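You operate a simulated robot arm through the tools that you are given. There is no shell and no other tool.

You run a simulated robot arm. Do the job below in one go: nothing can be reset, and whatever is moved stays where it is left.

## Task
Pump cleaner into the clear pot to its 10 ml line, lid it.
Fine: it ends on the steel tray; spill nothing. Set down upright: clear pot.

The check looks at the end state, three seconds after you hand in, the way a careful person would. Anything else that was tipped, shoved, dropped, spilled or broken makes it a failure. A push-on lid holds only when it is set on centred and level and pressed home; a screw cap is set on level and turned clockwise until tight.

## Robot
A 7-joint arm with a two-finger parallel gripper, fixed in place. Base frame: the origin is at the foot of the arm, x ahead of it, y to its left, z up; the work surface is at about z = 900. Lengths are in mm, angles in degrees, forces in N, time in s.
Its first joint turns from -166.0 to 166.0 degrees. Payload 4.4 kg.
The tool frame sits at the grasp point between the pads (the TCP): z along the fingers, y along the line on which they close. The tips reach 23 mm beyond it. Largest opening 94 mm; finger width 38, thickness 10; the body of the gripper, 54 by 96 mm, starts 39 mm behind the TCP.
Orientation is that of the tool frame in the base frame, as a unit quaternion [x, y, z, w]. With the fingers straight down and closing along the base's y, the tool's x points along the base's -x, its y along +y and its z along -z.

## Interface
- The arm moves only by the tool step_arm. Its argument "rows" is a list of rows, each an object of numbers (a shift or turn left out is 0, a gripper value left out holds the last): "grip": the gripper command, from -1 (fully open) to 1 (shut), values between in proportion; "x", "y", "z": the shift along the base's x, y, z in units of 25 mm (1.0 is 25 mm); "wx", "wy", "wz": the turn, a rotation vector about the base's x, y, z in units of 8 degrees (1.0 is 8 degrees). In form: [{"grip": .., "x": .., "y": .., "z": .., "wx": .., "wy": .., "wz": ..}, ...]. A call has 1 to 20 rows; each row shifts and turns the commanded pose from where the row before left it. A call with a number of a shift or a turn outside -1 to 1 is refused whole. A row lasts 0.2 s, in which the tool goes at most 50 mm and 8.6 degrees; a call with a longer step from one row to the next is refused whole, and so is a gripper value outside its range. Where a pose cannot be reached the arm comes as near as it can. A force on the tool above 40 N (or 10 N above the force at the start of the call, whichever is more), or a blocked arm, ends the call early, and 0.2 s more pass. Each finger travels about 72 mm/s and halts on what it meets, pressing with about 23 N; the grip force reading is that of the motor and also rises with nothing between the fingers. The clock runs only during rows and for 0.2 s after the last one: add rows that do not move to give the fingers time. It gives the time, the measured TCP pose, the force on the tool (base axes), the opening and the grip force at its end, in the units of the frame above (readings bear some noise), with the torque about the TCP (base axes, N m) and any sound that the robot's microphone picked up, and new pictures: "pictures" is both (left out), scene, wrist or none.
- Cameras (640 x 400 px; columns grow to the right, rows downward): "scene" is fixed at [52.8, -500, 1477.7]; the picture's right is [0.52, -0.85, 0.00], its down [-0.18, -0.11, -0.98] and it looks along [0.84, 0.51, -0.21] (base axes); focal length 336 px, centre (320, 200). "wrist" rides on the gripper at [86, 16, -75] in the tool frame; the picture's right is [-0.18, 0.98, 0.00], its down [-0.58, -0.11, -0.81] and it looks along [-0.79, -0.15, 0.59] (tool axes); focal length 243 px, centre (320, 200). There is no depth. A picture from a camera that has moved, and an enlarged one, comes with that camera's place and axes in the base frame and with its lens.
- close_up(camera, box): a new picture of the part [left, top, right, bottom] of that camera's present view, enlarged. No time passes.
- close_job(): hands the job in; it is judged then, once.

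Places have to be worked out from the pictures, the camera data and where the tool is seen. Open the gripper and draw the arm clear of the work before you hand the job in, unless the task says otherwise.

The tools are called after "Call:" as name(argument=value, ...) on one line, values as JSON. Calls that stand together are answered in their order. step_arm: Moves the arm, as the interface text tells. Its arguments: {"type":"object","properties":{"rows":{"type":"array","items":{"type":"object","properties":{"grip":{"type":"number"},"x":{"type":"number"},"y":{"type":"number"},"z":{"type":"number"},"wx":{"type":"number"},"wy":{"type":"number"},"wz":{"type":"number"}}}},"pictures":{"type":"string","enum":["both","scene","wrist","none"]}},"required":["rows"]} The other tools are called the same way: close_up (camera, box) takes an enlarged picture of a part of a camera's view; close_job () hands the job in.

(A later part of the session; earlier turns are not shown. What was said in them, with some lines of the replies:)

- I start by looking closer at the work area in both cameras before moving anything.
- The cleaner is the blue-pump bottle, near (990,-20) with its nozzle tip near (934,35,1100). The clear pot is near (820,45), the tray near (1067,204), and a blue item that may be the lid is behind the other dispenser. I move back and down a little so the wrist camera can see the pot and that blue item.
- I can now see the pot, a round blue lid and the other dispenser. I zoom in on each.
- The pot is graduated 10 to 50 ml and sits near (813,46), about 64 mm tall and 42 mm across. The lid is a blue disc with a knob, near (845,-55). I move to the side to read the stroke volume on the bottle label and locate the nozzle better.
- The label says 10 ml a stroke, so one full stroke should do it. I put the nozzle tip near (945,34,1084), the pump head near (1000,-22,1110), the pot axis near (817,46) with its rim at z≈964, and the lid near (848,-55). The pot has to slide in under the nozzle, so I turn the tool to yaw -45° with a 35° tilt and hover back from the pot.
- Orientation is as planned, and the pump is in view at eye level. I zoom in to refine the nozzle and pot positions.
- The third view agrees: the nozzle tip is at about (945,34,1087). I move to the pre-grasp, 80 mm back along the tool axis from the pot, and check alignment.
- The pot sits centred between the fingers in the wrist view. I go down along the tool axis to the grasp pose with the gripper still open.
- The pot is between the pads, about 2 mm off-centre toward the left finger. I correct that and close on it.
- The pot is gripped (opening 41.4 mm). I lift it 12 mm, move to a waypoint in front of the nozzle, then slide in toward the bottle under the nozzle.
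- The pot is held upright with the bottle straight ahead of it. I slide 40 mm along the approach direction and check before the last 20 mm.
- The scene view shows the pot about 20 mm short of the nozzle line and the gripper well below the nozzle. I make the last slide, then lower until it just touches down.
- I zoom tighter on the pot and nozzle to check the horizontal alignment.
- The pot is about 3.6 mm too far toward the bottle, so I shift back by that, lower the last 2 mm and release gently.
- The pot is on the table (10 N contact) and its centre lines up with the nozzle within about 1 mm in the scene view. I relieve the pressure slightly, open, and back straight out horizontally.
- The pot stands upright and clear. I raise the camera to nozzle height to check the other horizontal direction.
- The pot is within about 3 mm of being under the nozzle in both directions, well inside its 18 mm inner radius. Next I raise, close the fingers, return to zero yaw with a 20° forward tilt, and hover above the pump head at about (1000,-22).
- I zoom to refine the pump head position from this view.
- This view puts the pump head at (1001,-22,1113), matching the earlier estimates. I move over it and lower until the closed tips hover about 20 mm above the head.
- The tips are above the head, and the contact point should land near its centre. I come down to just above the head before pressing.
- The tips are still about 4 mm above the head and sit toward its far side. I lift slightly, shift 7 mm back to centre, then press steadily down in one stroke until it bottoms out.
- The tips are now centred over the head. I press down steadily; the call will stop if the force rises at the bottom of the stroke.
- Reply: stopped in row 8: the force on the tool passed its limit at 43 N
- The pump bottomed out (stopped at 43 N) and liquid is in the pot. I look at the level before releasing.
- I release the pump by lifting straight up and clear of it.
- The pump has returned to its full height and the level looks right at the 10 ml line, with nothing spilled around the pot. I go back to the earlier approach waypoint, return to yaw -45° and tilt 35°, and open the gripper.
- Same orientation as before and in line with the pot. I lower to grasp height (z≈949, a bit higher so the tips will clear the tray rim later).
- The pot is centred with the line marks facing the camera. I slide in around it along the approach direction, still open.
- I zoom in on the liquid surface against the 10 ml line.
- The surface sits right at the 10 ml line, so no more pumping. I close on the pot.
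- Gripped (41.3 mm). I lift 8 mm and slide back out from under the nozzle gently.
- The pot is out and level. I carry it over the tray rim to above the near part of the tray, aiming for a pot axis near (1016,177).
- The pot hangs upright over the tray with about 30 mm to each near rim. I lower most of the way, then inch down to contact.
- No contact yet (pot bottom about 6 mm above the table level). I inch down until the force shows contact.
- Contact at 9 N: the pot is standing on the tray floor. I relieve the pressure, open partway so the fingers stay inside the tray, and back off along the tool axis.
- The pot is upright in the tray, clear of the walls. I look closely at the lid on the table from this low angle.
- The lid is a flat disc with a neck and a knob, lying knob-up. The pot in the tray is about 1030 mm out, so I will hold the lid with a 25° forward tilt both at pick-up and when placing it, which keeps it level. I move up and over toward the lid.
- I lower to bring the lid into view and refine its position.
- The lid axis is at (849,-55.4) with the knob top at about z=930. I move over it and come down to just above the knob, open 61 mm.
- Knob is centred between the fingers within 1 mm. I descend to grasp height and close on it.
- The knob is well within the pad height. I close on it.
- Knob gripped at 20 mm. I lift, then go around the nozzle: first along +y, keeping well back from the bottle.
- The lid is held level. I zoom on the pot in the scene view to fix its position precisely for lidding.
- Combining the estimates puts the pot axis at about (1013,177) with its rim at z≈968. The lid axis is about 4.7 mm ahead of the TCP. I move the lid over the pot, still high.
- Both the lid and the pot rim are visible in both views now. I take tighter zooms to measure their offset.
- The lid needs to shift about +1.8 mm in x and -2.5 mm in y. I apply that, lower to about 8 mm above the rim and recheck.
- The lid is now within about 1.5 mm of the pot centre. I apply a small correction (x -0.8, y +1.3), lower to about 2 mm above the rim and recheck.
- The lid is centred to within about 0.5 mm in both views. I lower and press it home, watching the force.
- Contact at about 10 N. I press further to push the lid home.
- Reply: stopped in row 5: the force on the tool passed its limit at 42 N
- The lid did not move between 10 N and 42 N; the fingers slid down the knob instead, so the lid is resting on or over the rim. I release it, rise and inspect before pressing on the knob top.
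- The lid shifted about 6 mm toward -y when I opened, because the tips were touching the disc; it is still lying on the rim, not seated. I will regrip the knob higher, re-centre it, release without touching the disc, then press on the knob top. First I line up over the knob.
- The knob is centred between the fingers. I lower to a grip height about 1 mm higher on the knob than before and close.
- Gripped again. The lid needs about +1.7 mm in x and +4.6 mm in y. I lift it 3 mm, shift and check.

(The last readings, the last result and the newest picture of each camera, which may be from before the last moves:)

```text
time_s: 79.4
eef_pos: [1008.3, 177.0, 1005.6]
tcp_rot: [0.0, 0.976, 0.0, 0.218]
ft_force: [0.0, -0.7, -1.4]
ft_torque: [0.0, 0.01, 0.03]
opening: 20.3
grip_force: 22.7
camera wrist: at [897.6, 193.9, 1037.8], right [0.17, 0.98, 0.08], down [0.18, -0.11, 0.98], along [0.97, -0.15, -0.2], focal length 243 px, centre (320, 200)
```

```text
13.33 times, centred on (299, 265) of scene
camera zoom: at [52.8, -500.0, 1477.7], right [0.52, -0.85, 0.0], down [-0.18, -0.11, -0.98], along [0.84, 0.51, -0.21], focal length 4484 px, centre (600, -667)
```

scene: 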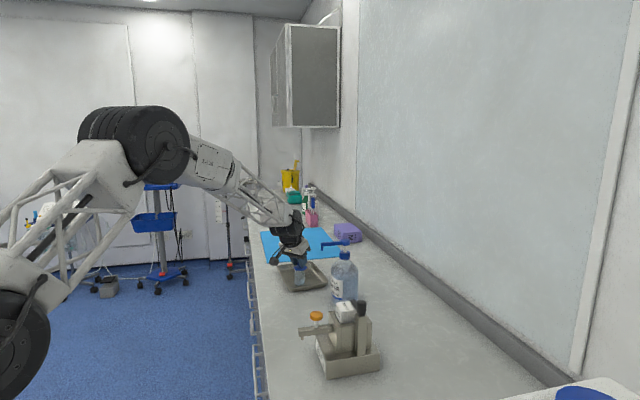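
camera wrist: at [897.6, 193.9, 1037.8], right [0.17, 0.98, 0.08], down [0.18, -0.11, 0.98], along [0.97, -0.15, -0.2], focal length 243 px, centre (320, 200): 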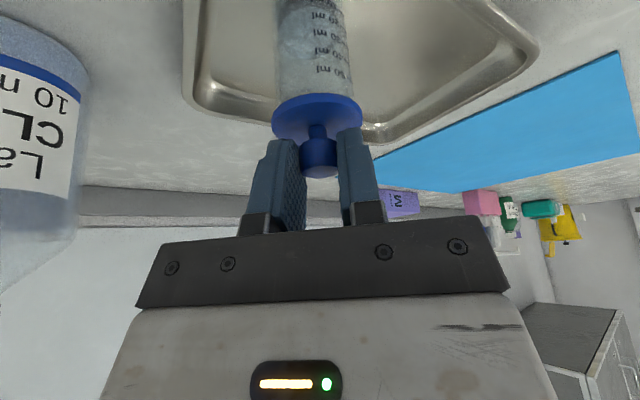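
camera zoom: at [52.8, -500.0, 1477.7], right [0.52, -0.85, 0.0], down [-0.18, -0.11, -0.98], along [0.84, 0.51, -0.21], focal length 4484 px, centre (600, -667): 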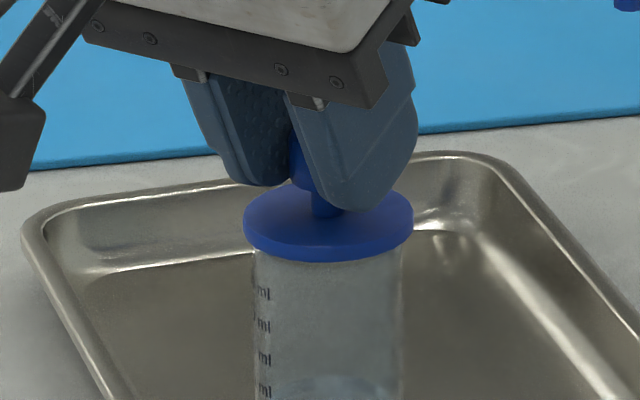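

The lid is centred on the pot to within about 1 mm in both views. I lower it gently onto the rim.

Call:
step_arm(rows=[{"z": -0.06}, {"z": -0.06}, {}, {}], pictures="none")

Call:
close_up(camera="scene", box=[284, 250, 314, 280])

Call:
close_up(camera="wrist", box=[260, 40, 380, 180])

```text
time_s: 80.4
eef_pos: [1007.6, 177.0, 1002.4]
tcp_rot: [0.0, 0.976, 0.0, 0.217]
ft_force: [-0.6, -0.4, 0.2]
ft_torque: [0.01, -0.02, 0.02]
opening: 20.0
grip_force: 23.0
```

```text
13.33 times, centred on (299, 265) of scene
camera zoom: at [52.8, -500.0, 1477.7], right [0.52, -0.85, 0.0], down [-0.18, -0.11, -0.98], along [0.84, 0.51, -0.21], focal length 4484 px, centre (600, -667)
```

zoom: 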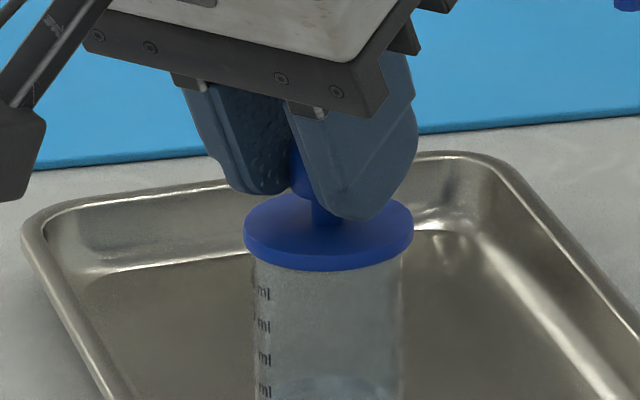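

```text
2.86 times, centred on (320, 110) of wrist
camera zoom: at [897.8, 194.1, 1035.1], right [0.17, 0.98, 0.08], down [0.18, -0.11, 0.98], along [0.97, -0.15, -0.2], focal length 693 px, centre (320, 457)
```

zoom: 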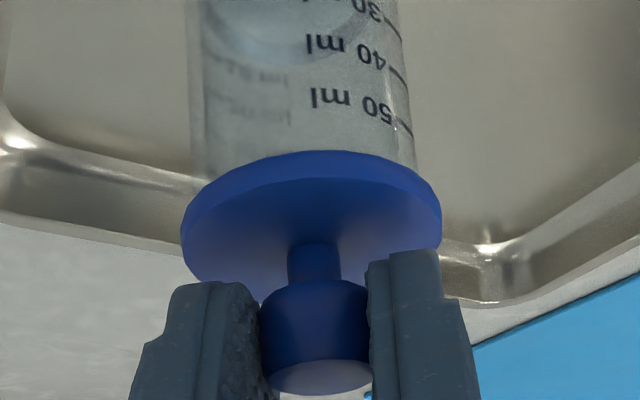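

Not touching yet (about 1.5 mm to go by the image). I lower in 1 mm steps.

Call:
step_arm(rows=[{"z": -0.04}, {}, {"z": -0.04}, {}, {}], pictures="none")

Call:
close_up(camera="scene", box=[284, 250, 314, 280])

```text
time_s: 81.6
eef_pos: [1008.4, 177.5, 1001.6]
tcp_rot: [0.0, 0.976, 0.0, 0.219]
ft_force: [0.6, -1.3, 6.9]
ft_torque: [-0.03, -0.15, -0.01]
opening: 20.2
grip_force: 23.0
```

```text
13.33 times, centred on (299, 265) of scene
camera zoom: at [52.8, -500.0, 1477.7], right [0.52, -0.85, 0.0], down [-0.18, -0.11, -0.98], along [0.84, 0.51, -0.21], focal length 4484 px, centre (600, -667)
```

zoom: 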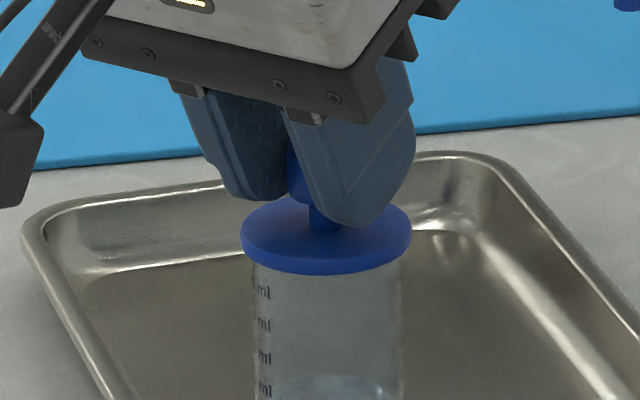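

Contact at about 7 N with the lid centred. I ease off 1 mm so no finger presses the disc, then open slowly and rise.

Call:
step_arm(rows=[{"z": 0.04}, {}, {"grip": 0.5}, {"grip": 0.4}, {"grip": 0.2}, {"grip": 0.0}, {"grip": -0.2}, {}, {"z": 0.4}, {"z": 0.8}, {"z": 0.8}, {}], pictures="both")

Call:
close_up(camera="scene", box=[284, 250, 314, 280])

Call:
close_up(camera="wrist", box=[240, 0, 400, 140])

```text
time_s: 84.2
eef_pos: [1008.8, 176.5, 1051.3]
tcp_rot: [0.0, 0.976, 0.0, 0.217]
ft_force: [-0.5, 0.5, -0.3]
ft_torque: [-0.01, 0.02, -0.01]
opening: 56.6
grip_force: 0.1
heard: snap
camera wrist: at [898.5, 193.3, 1083.2], right [0.17, 0.98, 0.08], down [0.18, -0.11, 0.98], along [0.97, -0.15, -0.2], focal length 243 px, centre (320, 200)
```

scene: 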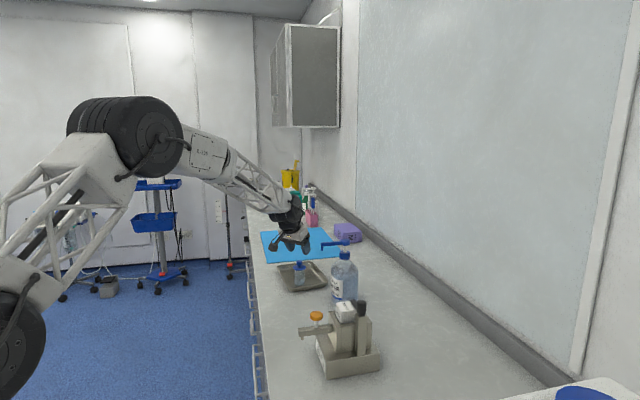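
wrist: 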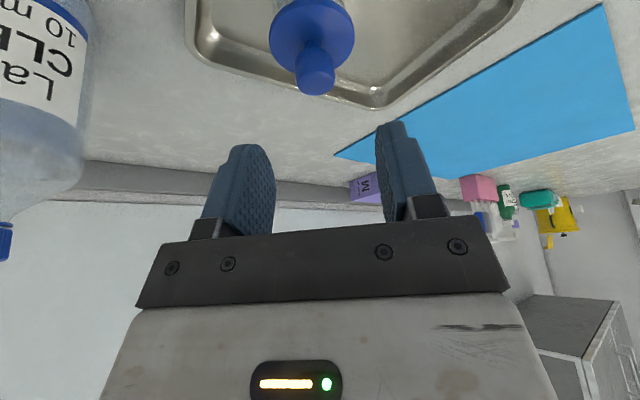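

```text
13.33 times, centred on (299, 265) of scene
camera zoom: at [52.8, -500.0, 1477.7], right [0.52, -0.85, 0.0], down [-0.18, -0.11, -0.98], along [0.84, 0.51, -0.21], focal length 4484 px, centre (600, -667)
```

zoom: 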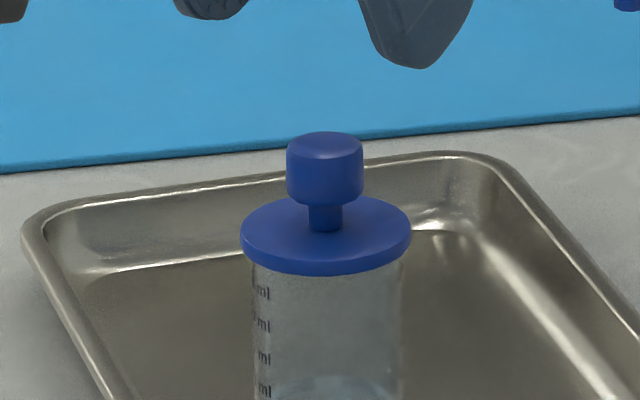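

```text
2.86 times, centred on (320, 70) of wrist
camera zoom: at [898.5, 193.3, 1083.2], right [0.17, 0.98, 0.08], down [0.18, -0.11, 0.98], along [0.97, -0.15, -0.2], focal length 693 px, centre (320, 571)
```

zoom: 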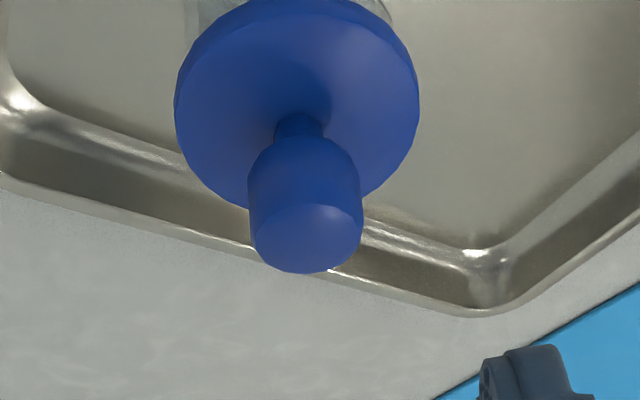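

A "snap" was heard and the lid now sits centred and level on the pot. To make sure it is fully home, I close the fingers and press once more, straight down on the knob top.

Call:
step_arm(rows=[{"grip": 1, "x": 0.14}, {"x": 0.14, "y": 0.02}, {}, {}, {"z": -0.5}, {"z": -0.2}, {}, {}], pictures="both")

Call:
close_up(camera="scene", box=[284, 245, 319, 280])

Call:
close_up(camera="wrist", box=[240, 20, 400, 160])

```text
time_s: 86.0
eef_pos: [1016.5, 176.8, 1035.9]
tcp_rot: [0.0, 0.976, 0.0, 0.218]
ft_force: [0.5, 0.5, 0.7]
ft_torque: [0.0, 0.01, -0.01]
opening: 0.1
grip_force: 22.9
camera wrist: at [905.6, 194.3, 1066.7], right [0.17, 0.98, 0.08], down [0.18, -0.11, 0.98], along [0.97, -0.15, -0.2], focal length 243 px, centre (320, 200)
```

scene: 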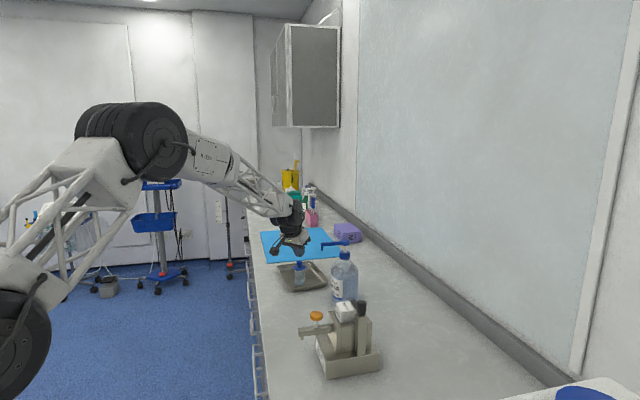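
wrist: 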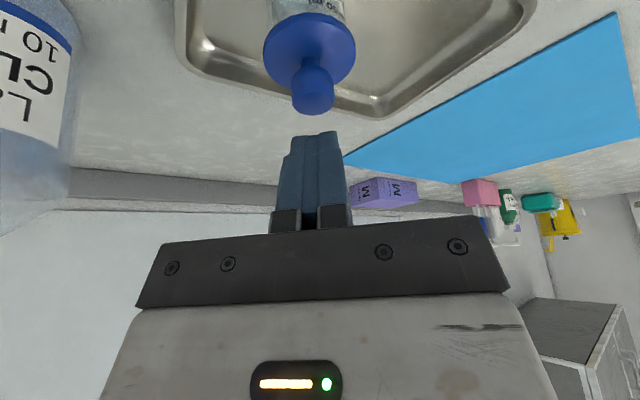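

```text
11.43 times, centred on (302, 262) of scene
camera zoom: at [52.8, -500.0, 1477.7], right [0.52, -0.85, 0.0], down [-0.18, -0.11, -0.98], along [0.84, 0.51, -0.21], focal length 3843 px, centre (531, -514)
```

zoom: 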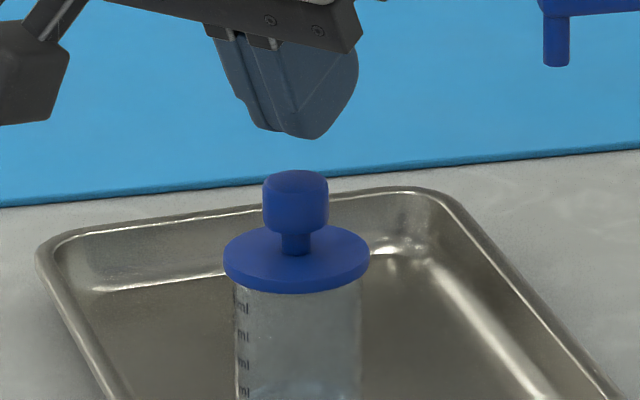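

```text
2.86 times, centred on (320, 90) of wrist
camera zoom: at [905.6, 194.3, 1066.7], right [0.17, 0.98, 0.08], down [0.18, -0.11, 0.98], along [0.97, -0.15, -0.2], focal length 693 px, centre (320, 514)
```

zoom: 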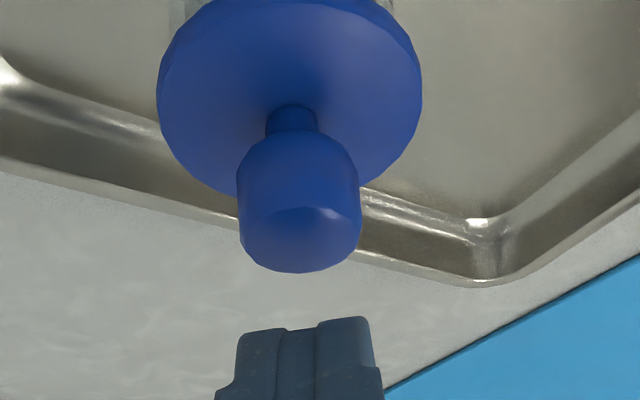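

The closed tips are centred above the knob with about 13 mm to go. I press down until the force limit.

Call:
step_arm(rows=[{"z": -0.3}, {"z": -0.1}, {"z": -0.08}, {"z": -0.08}, {"z": -0.08}, {"z": -0.08}, {"z": -0.08}, {"z": -0.08}, {"z": -0.08}], pictures="both")

Call:
close_up(camera="scene", box=[284, 245, 319, 280])

```text
time_s: 87.3
eef_pos: [1017.2, 179.4, 1026.5]
tcp_rot: [0.0, 0.975, 0.001, 0.222]
ft_force: [-1.8, -1.2, 6.3]
ft_torque: [0.04, 0.06, 0.03]
opening: 0.0
grip_force: 23.4
stopped in row 6: the force on the tool passed its limit at 43 N (the readings are from after the stop); the commanded pose is now the measured one
camera wrist: at [906.1, 195.1, 1055.3], right [0.17, 0.98, 0.08], down [0.17, -0.11, 0.98], along [0.97, -0.15, -0.19], focal length 243 px, centre (320, 200)
```

scene: 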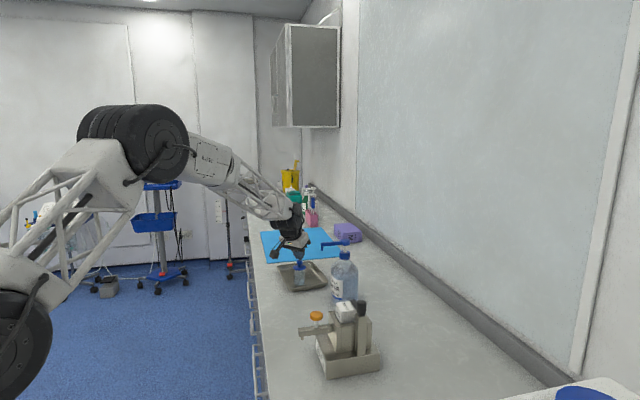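
wrist: 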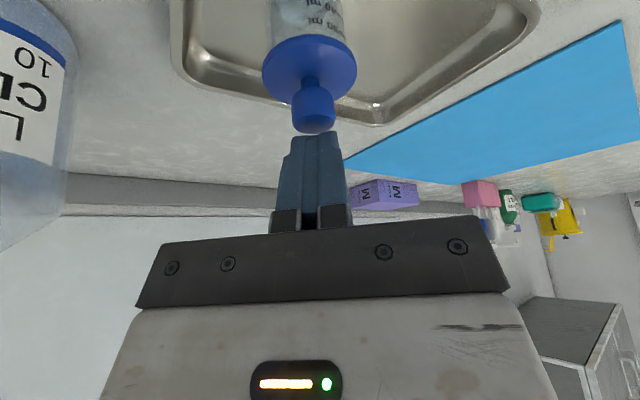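

```text
11.43 times, centred on (302, 262) of scene
camera zoom: at [52.8, -500.0, 1477.7], right [0.52, -0.85, 0.0], down [-0.18, -0.11, -0.98], along [0.84, 0.51, -0.21], focal length 3843 px, centre (531, -514)
```

zoom: 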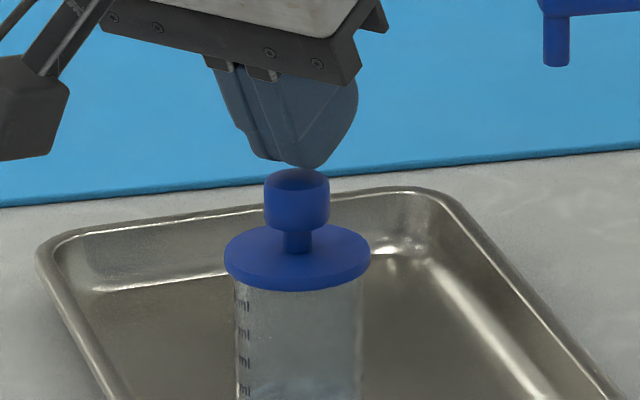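

The press reached 43 N, and lid and pot stayed together (under 1 mm of movement). I lift straight off and inspect.

Call:
step_arm(rows=[{"z": 0.2}, {"z": 0.6}, {"z": 0.9}, {"z": 0.9}, {}], pictures="both")

Call:
close_up(camera="scene", box=[284, 250, 314, 290])

Call:
close_up(camera="scene", box=[255, 220, 375, 320])

Call:
close_up(camera="wrist", box=[220, 0, 420, 120])

```text
time_s: 88.5
eef_pos: [1016.7, 177.1, 1089.4]
tcp_rot: [0.0, 0.975, 0.002, 0.221]
ft_force: [0.0, 0.5, 0.0]
ft_torque: [-0.01, 0.02, 0.0]
opening: 0.0
grip_force: 22.3
camera wrist: at [907.3, 195.0, 1119.9], right [0.17, 0.98, 0.08], down [0.18, -0.11, 0.98], along [0.97, -0.15, -0.19], focal length 243 px, centre (320, 200)
```

scene: 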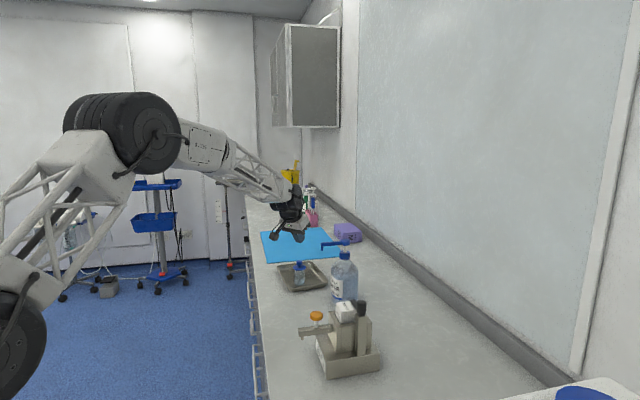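
wrist: 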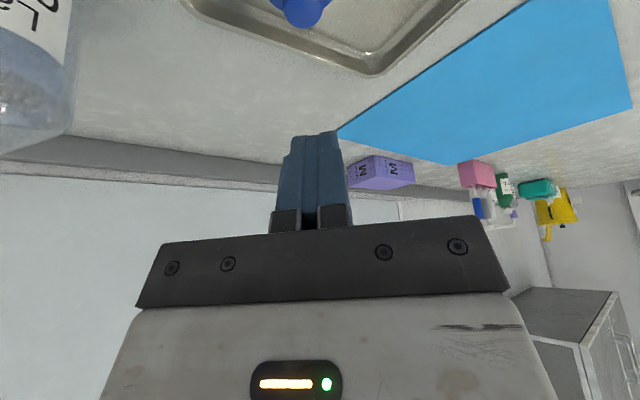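

```text
10.00 times, centred on (299, 270) of scene
camera zoom: at [52.8, -500.0, 1477.7], right [0.52, -0.85, 0.0], down [-0.18, -0.11, -0.98], along [0.84, 0.51, -0.21], focal length 3363 px, centre (530, -500)
```

zoom: 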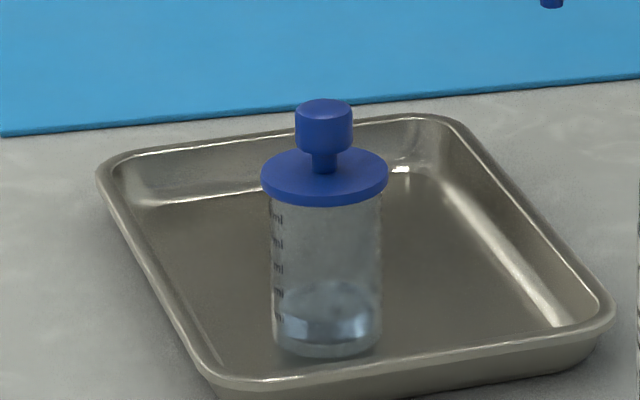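

```text
4.00 times, centred on (315, 270) of scene
camera zoom: at [52.8, -500.0, 1477.7], right [0.52, -0.85, 0.0], down [-0.18, -0.11, -0.98], along [0.84, 0.51, -0.21], focal length 1345 px, centre (340, -80)
```

zoom: 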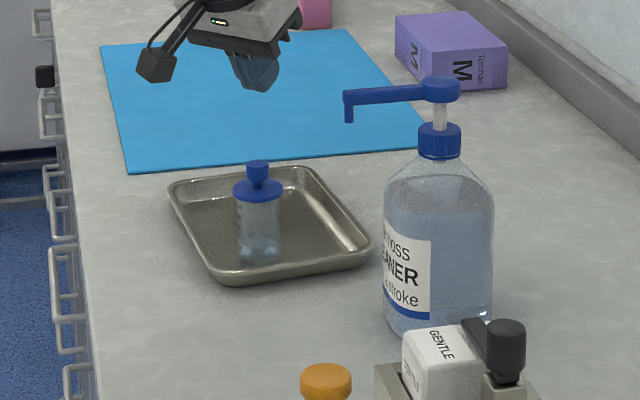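

```text
3.20 times, centred on (320, 60) of wrist
camera zoom: at [907.3, 195.0, 1119.9], right [0.17, 0.98, 0.08], down [0.18, -0.11, 0.98], along [0.97, -0.15, -0.19], focal length 776 px, centre (320, 648)
```

zoom: 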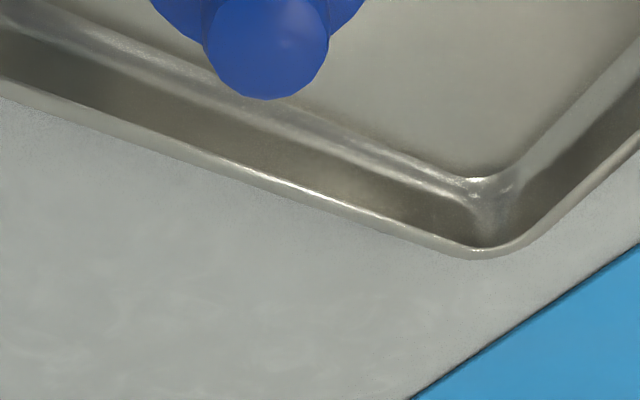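

Lid looks centred and level, and the tray, bottle and dispenser are where they were. To be sure the lid really holds, I will regrip the knob and do a small 3 mm lift test. First I open and line up again.

Call:
step_arm(rows=[{"grip": -0.2, "x": -0.168}, {"x": -0.168}, {}, {"z": -0.8}, {"z": -0.8}, {"z": -0.6}, {}, {}], pictures="wrist")

Call:
close_up(camera="wrist", box=[220, 20, 420, 200])

Call:
close_up(camera="scene", box=[284, 245, 319, 280])

```text
time_s: 90.3
eef_pos: [1009.0, 177.7, 1031.9]
tcp_rot: [0.0, 0.975, 0.001, 0.222]
ft_force: [-0.5, 0.0, 0.4]
ft_torque: [-0.02, 0.01, -0.02]
opening: 56.5
grip_force: 0.0
camera wrist: at [898.0, 195.7, 1062.9], right [0.17, 0.98, 0.08], down [0.18, -0.11, 0.98], along [0.97, -0.15, -0.19], focal length 243 px, centre (320, 200)
```

wrist: 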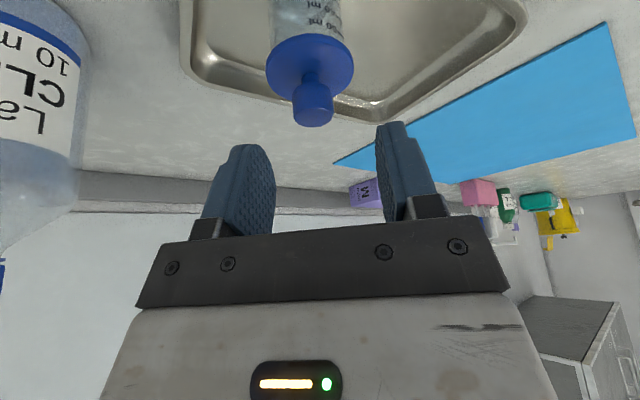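

```text
2.22 times, centred on (320, 110) of wrist
camera zoom: at [898.0, 195.7, 1062.9], right [0.17, 0.98, 0.08], down [0.18, -0.11, 0.98], along [0.97, -0.15, -0.19], focal length 539 px, centre (320, 400)
```

zoom: 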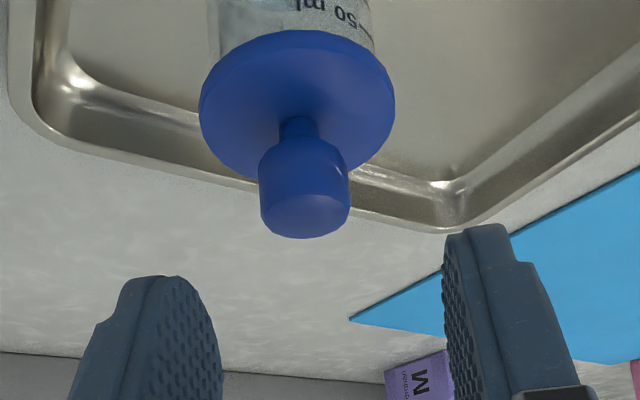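

```text
11.43 times, centred on (302, 262) of scene
camera zoom: at [52.8, -500.0, 1477.7], right [0.52, -0.85, 0.0], down [-0.18, -0.11, -0.98], along [0.84, 0.51, -0.21], focal length 3843 px, centre (531, -514)
```

zoom: 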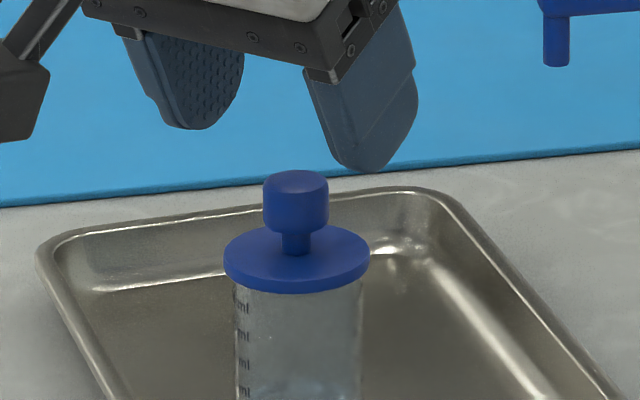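

Aligned as in the earlier grip. I descend to grip height, close on the knob, and lift 3 mm.

Call:
step_arm(rows=[{"y": -0.03, "z": -0.4}, {"z": -0.45}, {"z": -0.25}, {}, {"grip": 0.2}, {"grip": 0.4}, {"grip": 1}, {"grip": 1}, {"grip": 1}, {"z": 0.06}, {"z": 0.06}, {}, {}], pictures="both")

Call:
close_up(camera="scene", box=[284, 250, 314, 290])

```text
time_s: 93.1
eef_pos: [1008.4, 177.0, 1009.4]
tcp_rot: [0.0, 0.975, 0.001, 0.222]
ft_force: [0.0, 0.1, -0.1]
ft_torque: [-0.01, 0.0, -0.02]
opening: 20.0
grip_force: 23.1
heard: snap
camera wrist: at [897.2, 194.2, 1039.2], right [0.17, 0.98, 0.08], down [0.18, -0.11, 0.98], along [0.97, -0.15, -0.19], focal length 243 px, centre (320, 200)
```

scene: 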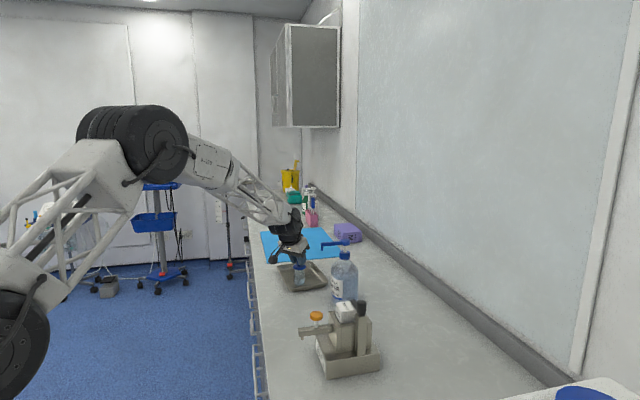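
wrist: 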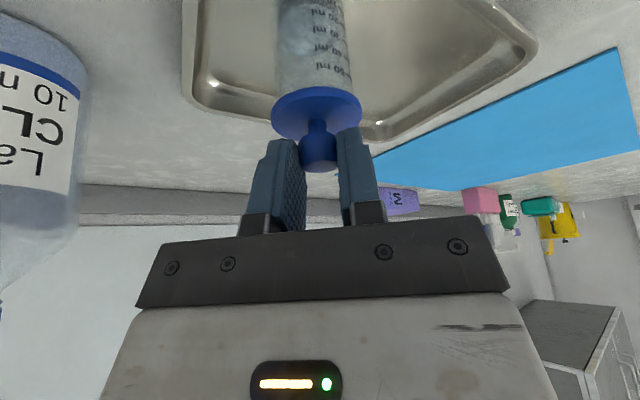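

```text
10.00 times, centred on (299, 270) of scene
camera zoom: at [52.8, -500.0, 1477.7], right [0.52, -0.85, 0.0], down [-0.18, -0.11, -0.98], along [0.84, 0.51, -0.21], focal length 3363 px, centre (530, -500)
```

zoom: 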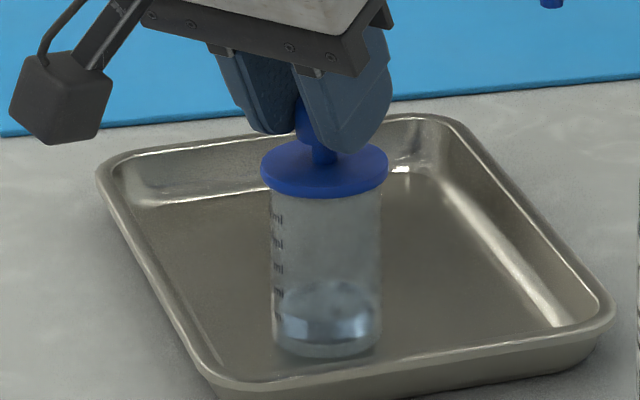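

A snap was heard again, and it looks as if the lid rose while the pot stayed down. I zoom in to check for a gap.

Call:
close_up(camera="scene", box=[287, 258, 311, 288])

Call:
close_up(camera="wrist", box=[260, 40, 380, 140])

Call:
close_up(camera="wrist", box=[260, 0, 380, 100])

```text
13.33 times, centred on (299, 273) of scene
camera zoom: at [52.8, -500.0, 1477.7], right [0.52, -0.85, 0.0], down [-0.18, -0.11, -0.98], along [0.84, 0.51, -0.21], focal length 4484 px, centre (600, -773)
```

zoom: 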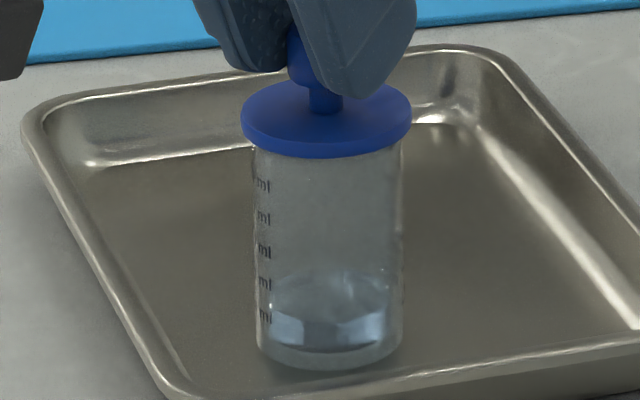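

```text
4.00 times, centred on (320, 90) of wrist
camera zoom: at [897.2, 194.2, 1039.2], right [0.17, 0.98, 0.08], down [0.18, -0.11, 0.98], along [0.97, -0.15, -0.19], focal length 970 px, centre (320, 640)
```

zoom: 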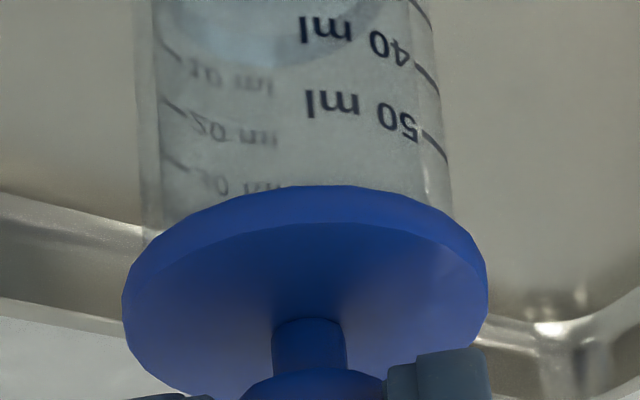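

```text
4.00 times, centred on (320, 50) of wrist
camera zoom: at [897.2, 194.2, 1039.2], right [0.17, 0.98, 0.08], down [0.18, -0.11, 0.98], along [0.97, -0.15, -0.19], focal length 970 px, centre (320, 800)
```

zoom: 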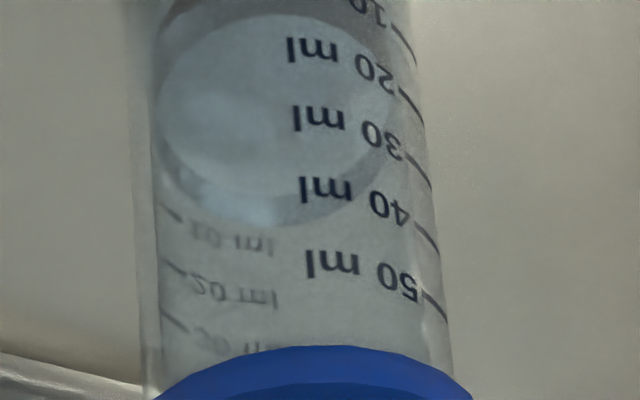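

The lid came up 3 mm without the pot, so it was not held, or my pull popped it off. It is still gripped and centred just above the rim. I redo the seating in separate small steps so I can tell which action makes the snap; first, lower to contact.

Call:
step_arm(rows=[{"y": 0.016, "z": -0.06}, {}, {"z": -0.04}, {}], pictures="none")

Call:
close_up(camera="scene", box=[284, 250, 314, 280])

```text
time_s: 94.1
eef_pos: [1008.1, 179.3, 1005.7]
tcp_rot: [-0.001, 0.975, 0.001, 0.222]
ft_force: [0.2, -0.4, -0.3]
ft_torque: [-0.01, -0.01, 0.03]
opening: 20.3
grip_force: 23.4
```

```text
13.33 times, centred on (299, 265) of scene
camera zoom: at [52.8, -500.0, 1477.7], right [0.52, -0.85, 0.0], down [-0.18, -0.11, -0.98], along [0.84, 0.51, -0.21], focal length 4484 px, centre (600, -667)
```

zoom: 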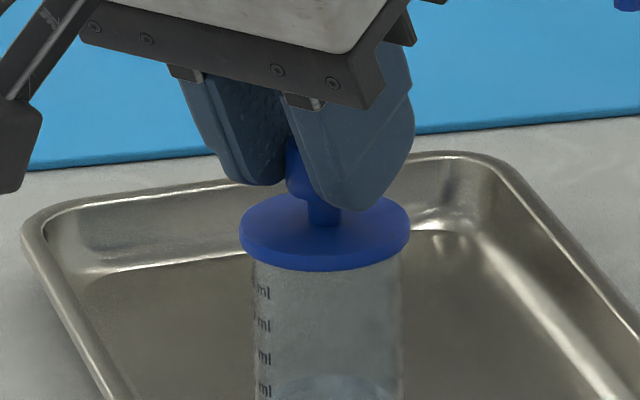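

Still about 1 mm above. I lower to light contact.

Call:
step_arm(rows=[{"z": -0.04}, {}, {}], pictures="none")

Call:
step_arm(rows=[{"z": -0.03}, {}, {}], pictures="none")

```text
time_s: 94.9
eef_pos: [1008.3, 178.3, 1005.0]
tcp_rot: [0.0, 0.975, 0.001, 0.222]
ft_force: [-1.4, -0.1, -0.4]
ft_torque: [0.04, 0.04, 0.02]
opening: 20.1
grip_force: 23.3
```

```text
time_s: 95.7
eef_pos: [1008.0, 177.3, 1006.2]
tcp_rot: [-0.001, 0.975, 0.001, 0.222]
ft_force: [1.0, -1.1, 4.5]
ft_torque: [-0.01, -0.07, 0.0]
opening: 20.1
grip_force: 22.9
```

Light contact, 4.5 N. I press in small increments, watching force and sound.

Call:
step_arm(rows=[{"z": -0.03}, {}, {}], pictures="none")

Call:
step_arm(rows=[{"z": -0.03}, {}, {}], pictures="none")

Call:
step_arm(rows=[{"z": -0.03}, {}, {}], pictures="none")

Call:
close_up(camera="scene", box=[284, 250, 314, 280])

```text
time_s: 96.5
eef_pos: [1008.7, 177.8, 1004.8]
tcp_rot: [-0.001, 0.975, 0.001, 0.222]
ft_force: [1.8, -1.0, 15.9]
ft_torque: [-0.04, -0.1, -0.01]
opening: 19.8
grip_force: 22.6
```

```text
time_s: 97.3
eef_pos: [1009.3, 177.9, 1004.4]
tcp_rot: [0.0, 0.975, 0.001, 0.223]
ft_force: [1.6, -1.5, 27.6]
ft_torque: [-0.07, -0.28, 0.03]
opening: 20.3
grip_force: 22.9
```

```text
time_s: 98.1
eef_pos: [1007.4, 177.2, 1002.8]
tcp_rot: [-0.001, 0.975, 0.001, 0.221]
ft_force: [1.8, 1.4, 26.8]
ft_torque: [0.05, -0.24, 0.02]
opening: 20.2
grip_force: 22.8
```

```text
13.33 times, centred on (299, 265) of scene
camera zoom: at [52.8, -500.0, 1477.7], right [0.52, -0.85, 0.0], down [-0.18, -0.11, -0.98], along [0.84, 0.51, -0.21], focal length 4484 px, centre (600, -667)
```

zoom: 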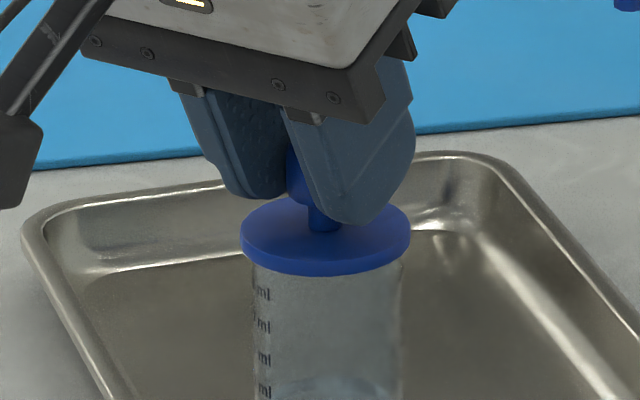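

Pressed to about 27 N, where the fingers begin to slip, with no snap yet. I ease the down-force to a few newtons without pulling upward, in a separate call.

Call:
step_arm(rows=[{"z": 0.03}, {}, {}], pictures="none")

```text
time_s: 98.9
eef_pos: [1007.3, 178.4, 1002.7]
tcp_rot: [0.0, 0.975, 0.0, 0.221]
ft_force: [3.2, 0.1, 14.6]
ft_torque: [-0.06, -0.24, 0.01]
opening: 20.2
grip_force: 22.9
```

Now 14.6 N. I ease a bit more.

Call:
step_arm(rows=[{"z": 0.02}, {}, {}], pictures="none")

```text
time_s: 99.7
eef_pos: [1008.0, 178.3, 1002.3]
tcp_rot: [0.0, 0.975, 0.001, 0.221]
ft_force: [-0.7, -0.8, 3.0]
ft_torque: [-0.01, -0.02, 0.0]
opening: 20.0
grip_force: 23.7
```

3 N of down-force left and no sound. Now I only open the fingers, slowly.

Call:
step_arm(rows=[{"grip": 0.55}, {"grip": 0.5}, {"grip": 0.4}, {"grip": 0.2}, {"grip": 0.0}, {"grip": -0.2}, {}], pictures="both")

Call:
close_up(camera="scene", box=[284, 250, 314, 280])

```text
time_s: 101.3
eef_pos: [1007.5, 176.6, 1003.5]
tcp_rot: [-0.001, 0.975, 0.002, 0.222]
ft_force: [0.0, 0.1, 0.6]
ft_torque: [-0.04, -0.01, 0.02]
opening: 56.6
grip_force: 0.1
heard: snap
camera wrist: at [897.2, 195.0, 1034.1], right [0.17, 0.98, 0.08], down [0.18, -0.11, 0.98], along [0.97, -0.15, -0.19], focal length 243 px, centre (320, 200)
```

scene: 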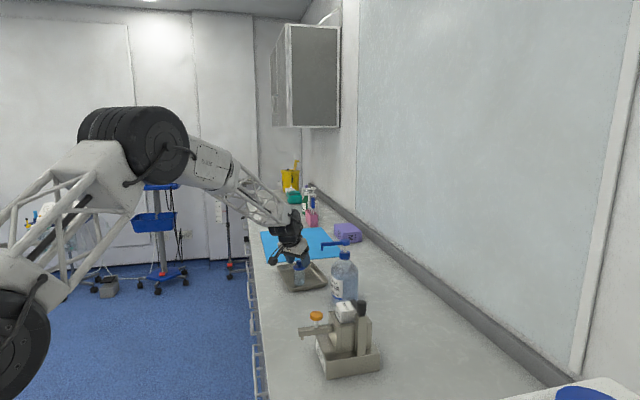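
wrist: 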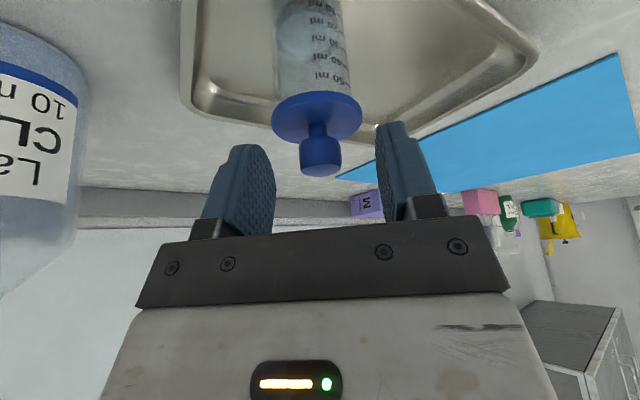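

```text
13.33 times, centred on (299, 265) of scene
camera zoom: at [52.8, -500.0, 1477.7], right [0.52, -0.85, 0.0], down [-0.18, -0.11, -0.98], along [0.84, 0.51, -0.21], focal length 4484 px, centre (600, -667)
```

zoom: 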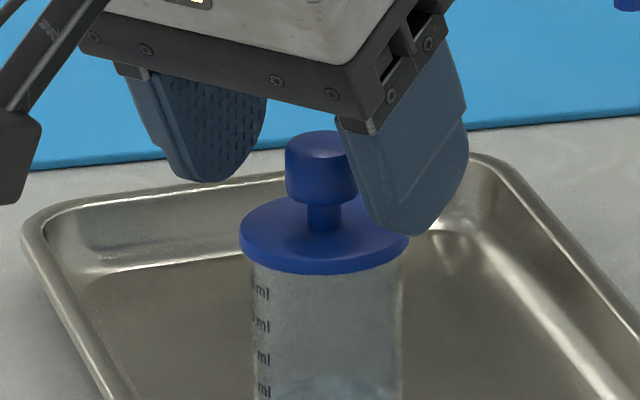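

The snap came as the fingers released the centred, pressed lid, so that is the lid locking on; my earlier lift had simply pulled it off again. I now rise straight up without touching it and check.

Call:
step_arm(rows=[{"z": 0.3}, {"z": 0.6}, {"z": 0.9}, {"z": 1.0}, {"z": 1.0}, {"z": 1.0}, {"z": 1.0}, {}], pictures="both")

Call:
close_up(camera="scene", box=[284, 250, 314, 290])

```text
time_s: 103.1
eef_pos: [1009.4, 178.8, 1149.5]
tcp_rot: [0.0, 0.975, 0.0, 0.221]
ft_force: [0.2, 0.3, 0.1]
ft_torque: [0.01, 0.01, -0.01]
opening: 56.7
grip_force: 0.1
camera wrist: at [898.2, 196.1, 1180.1], right [0.17, 0.98, 0.08], down [0.18, -0.11, 0.98], along [0.97, -0.15, -0.19], focal length 243 px, centre (320, 200)
```

scene: 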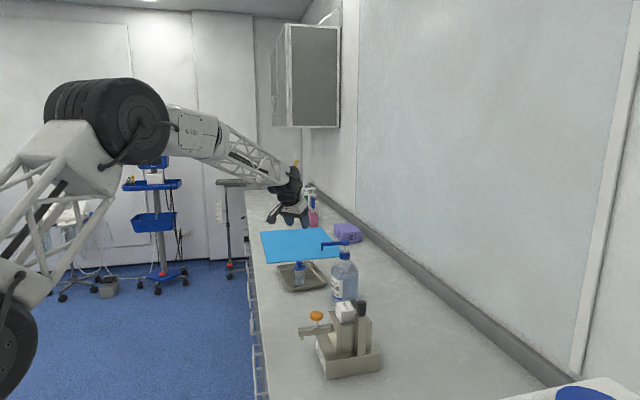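
wrist: 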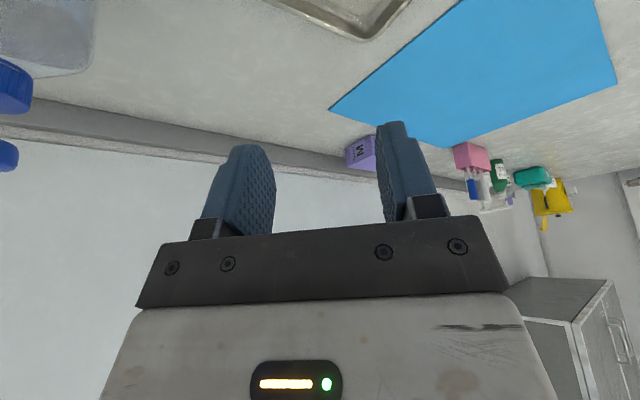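

```text
10.00 times, centred on (299, 270) of scene
camera zoom: at [52.8, -500.0, 1477.7], right [0.52, -0.85, 0.0], down [-0.18, -0.11, -0.98], along [0.84, 0.51, -0.21], focal length 3363 px, centre (530, -500)
```

zoom: 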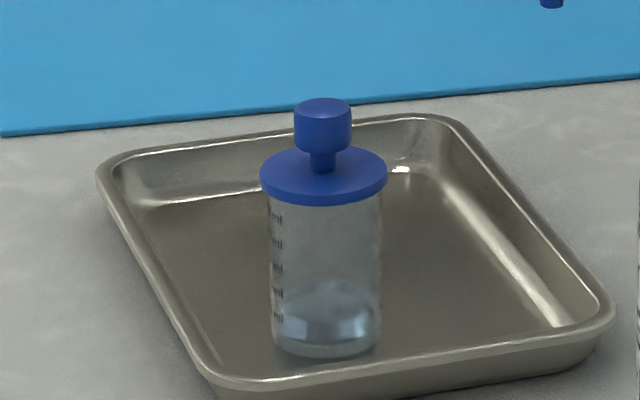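

The lid sits level and centred on the pot in the tray. I draw the arm back clear with the gripper open and do a last check of the whole scene.

Call:
step_arm(rows=[{"x": -0.6, "z": 0.6, "grip": -1}, {"x": -0.9, "z": 0.6}, {"x": -0.9, "z": 0.6}, {"x": -0.9, "z": 0.6}, {"x": -0.9, "z": 0.6}, {"x": -0.9, "z": 0.6}, {"x": -0.9, "z": 0.4}, {"x": -0.9}, {"x": -0.9}, {}], pictures="both")

Call:
close_up(camera="scene", box=[250, 220, 390, 385])

Call:
close_up(camera="scene", box=[284, 255, 314, 290])

```text
time_s: 105.3
eef_pos: [814.5, 176.9, 1250.1]
tcp_rot: [0.0, 0.975, 0.0, 0.222]
ft_force: [-0.8, 0.0, -0.6]
ft_torque: [-0.01, 0.01, 0.01]
opening: 94.0
grip_force: 0.0
camera wrist: at [703.2, 194.0, 1281.2], right [0.17, 0.98, 0.08], down [0.18, -0.11, 0.98], along [0.97, -0.15, -0.19], focal length 243 px, centre (320, 200)
```

scene: 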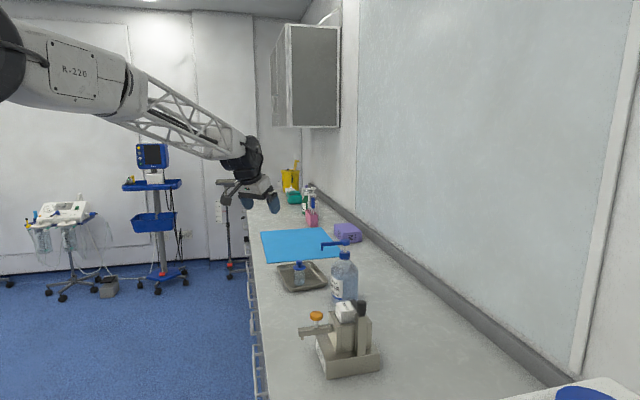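
wrist: 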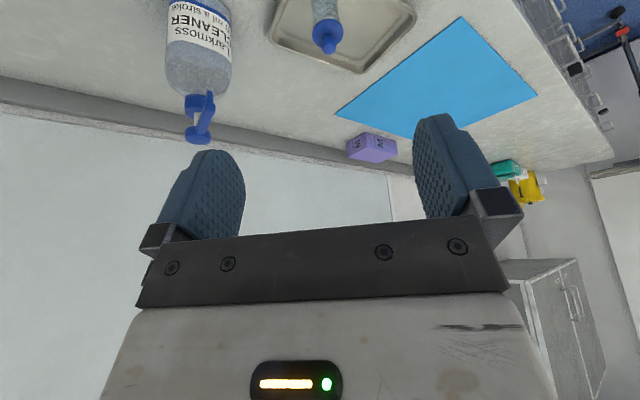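

```text
2.42 times, centred on (320, 302) of scene
camera zoom: at [52.8, -500.0, 1477.7], right [0.52, -0.85, 0.0], down [-0.18, -0.11, -0.98], along [0.84, 0.51, -0.21], focal length 815 px, centre (320, -48)
```

zoom: 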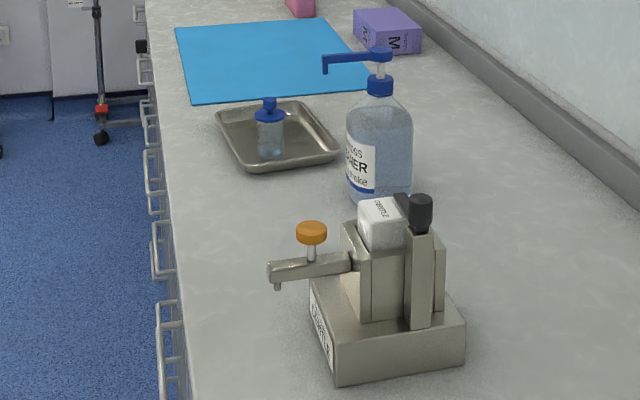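

```text
11.43 times, centred on (299, 272) of scene
camera zoom: at [52.8, -500.0, 1477.7], right [0.52, -0.85, 0.0], down [-0.18, -0.11, -0.98], along [0.84, 0.51, -0.21], focal length 3843 px, centre (560, -629)
```

zoom: 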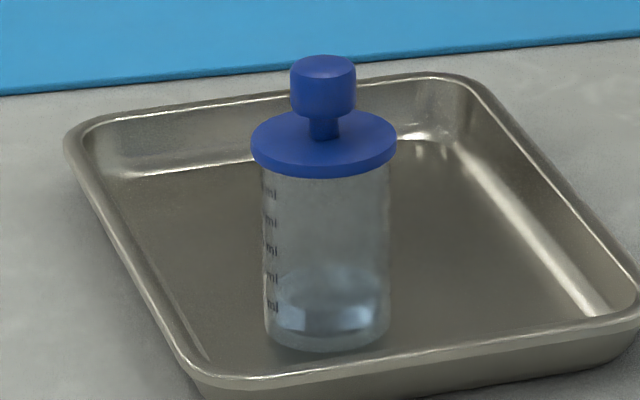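

The pot stands upright on the steel tray, filled to the 10 ml line, with its lid snapped on centred and level. The table is dry, everything else is where it started, and the arm is clear with the gripper open. I hand the job in.

Call:
close_job()

```text
The job is handed in.
```

The clear pot is standing upright on the steel tray, filled to its 10 ml line with cleaner, with the blue lid pushed on. I've handed the job in.

- **Filling:** the bottle label says 10 ml a stroke, so I gave it one full stroke. By eye the level is at the 10 ml line, within about 1 ml. I saw no spills.
- **Lid:** this took several tries.
    - The first time, the lid slid about 6 mm off centre as I let go.
    - The second time it snapped on, but I then pulled it off with a small lift test.
    - I re-centred it and pressed to about 27 N. It snapped again as the fingers let go, and it looked centred and level afterwards. I did not repeat the lift test on this final fit.
- **Everything else:** the bottle, the tray and the other dispenser look to be where they started. The arm is drawn back with the gripper open.
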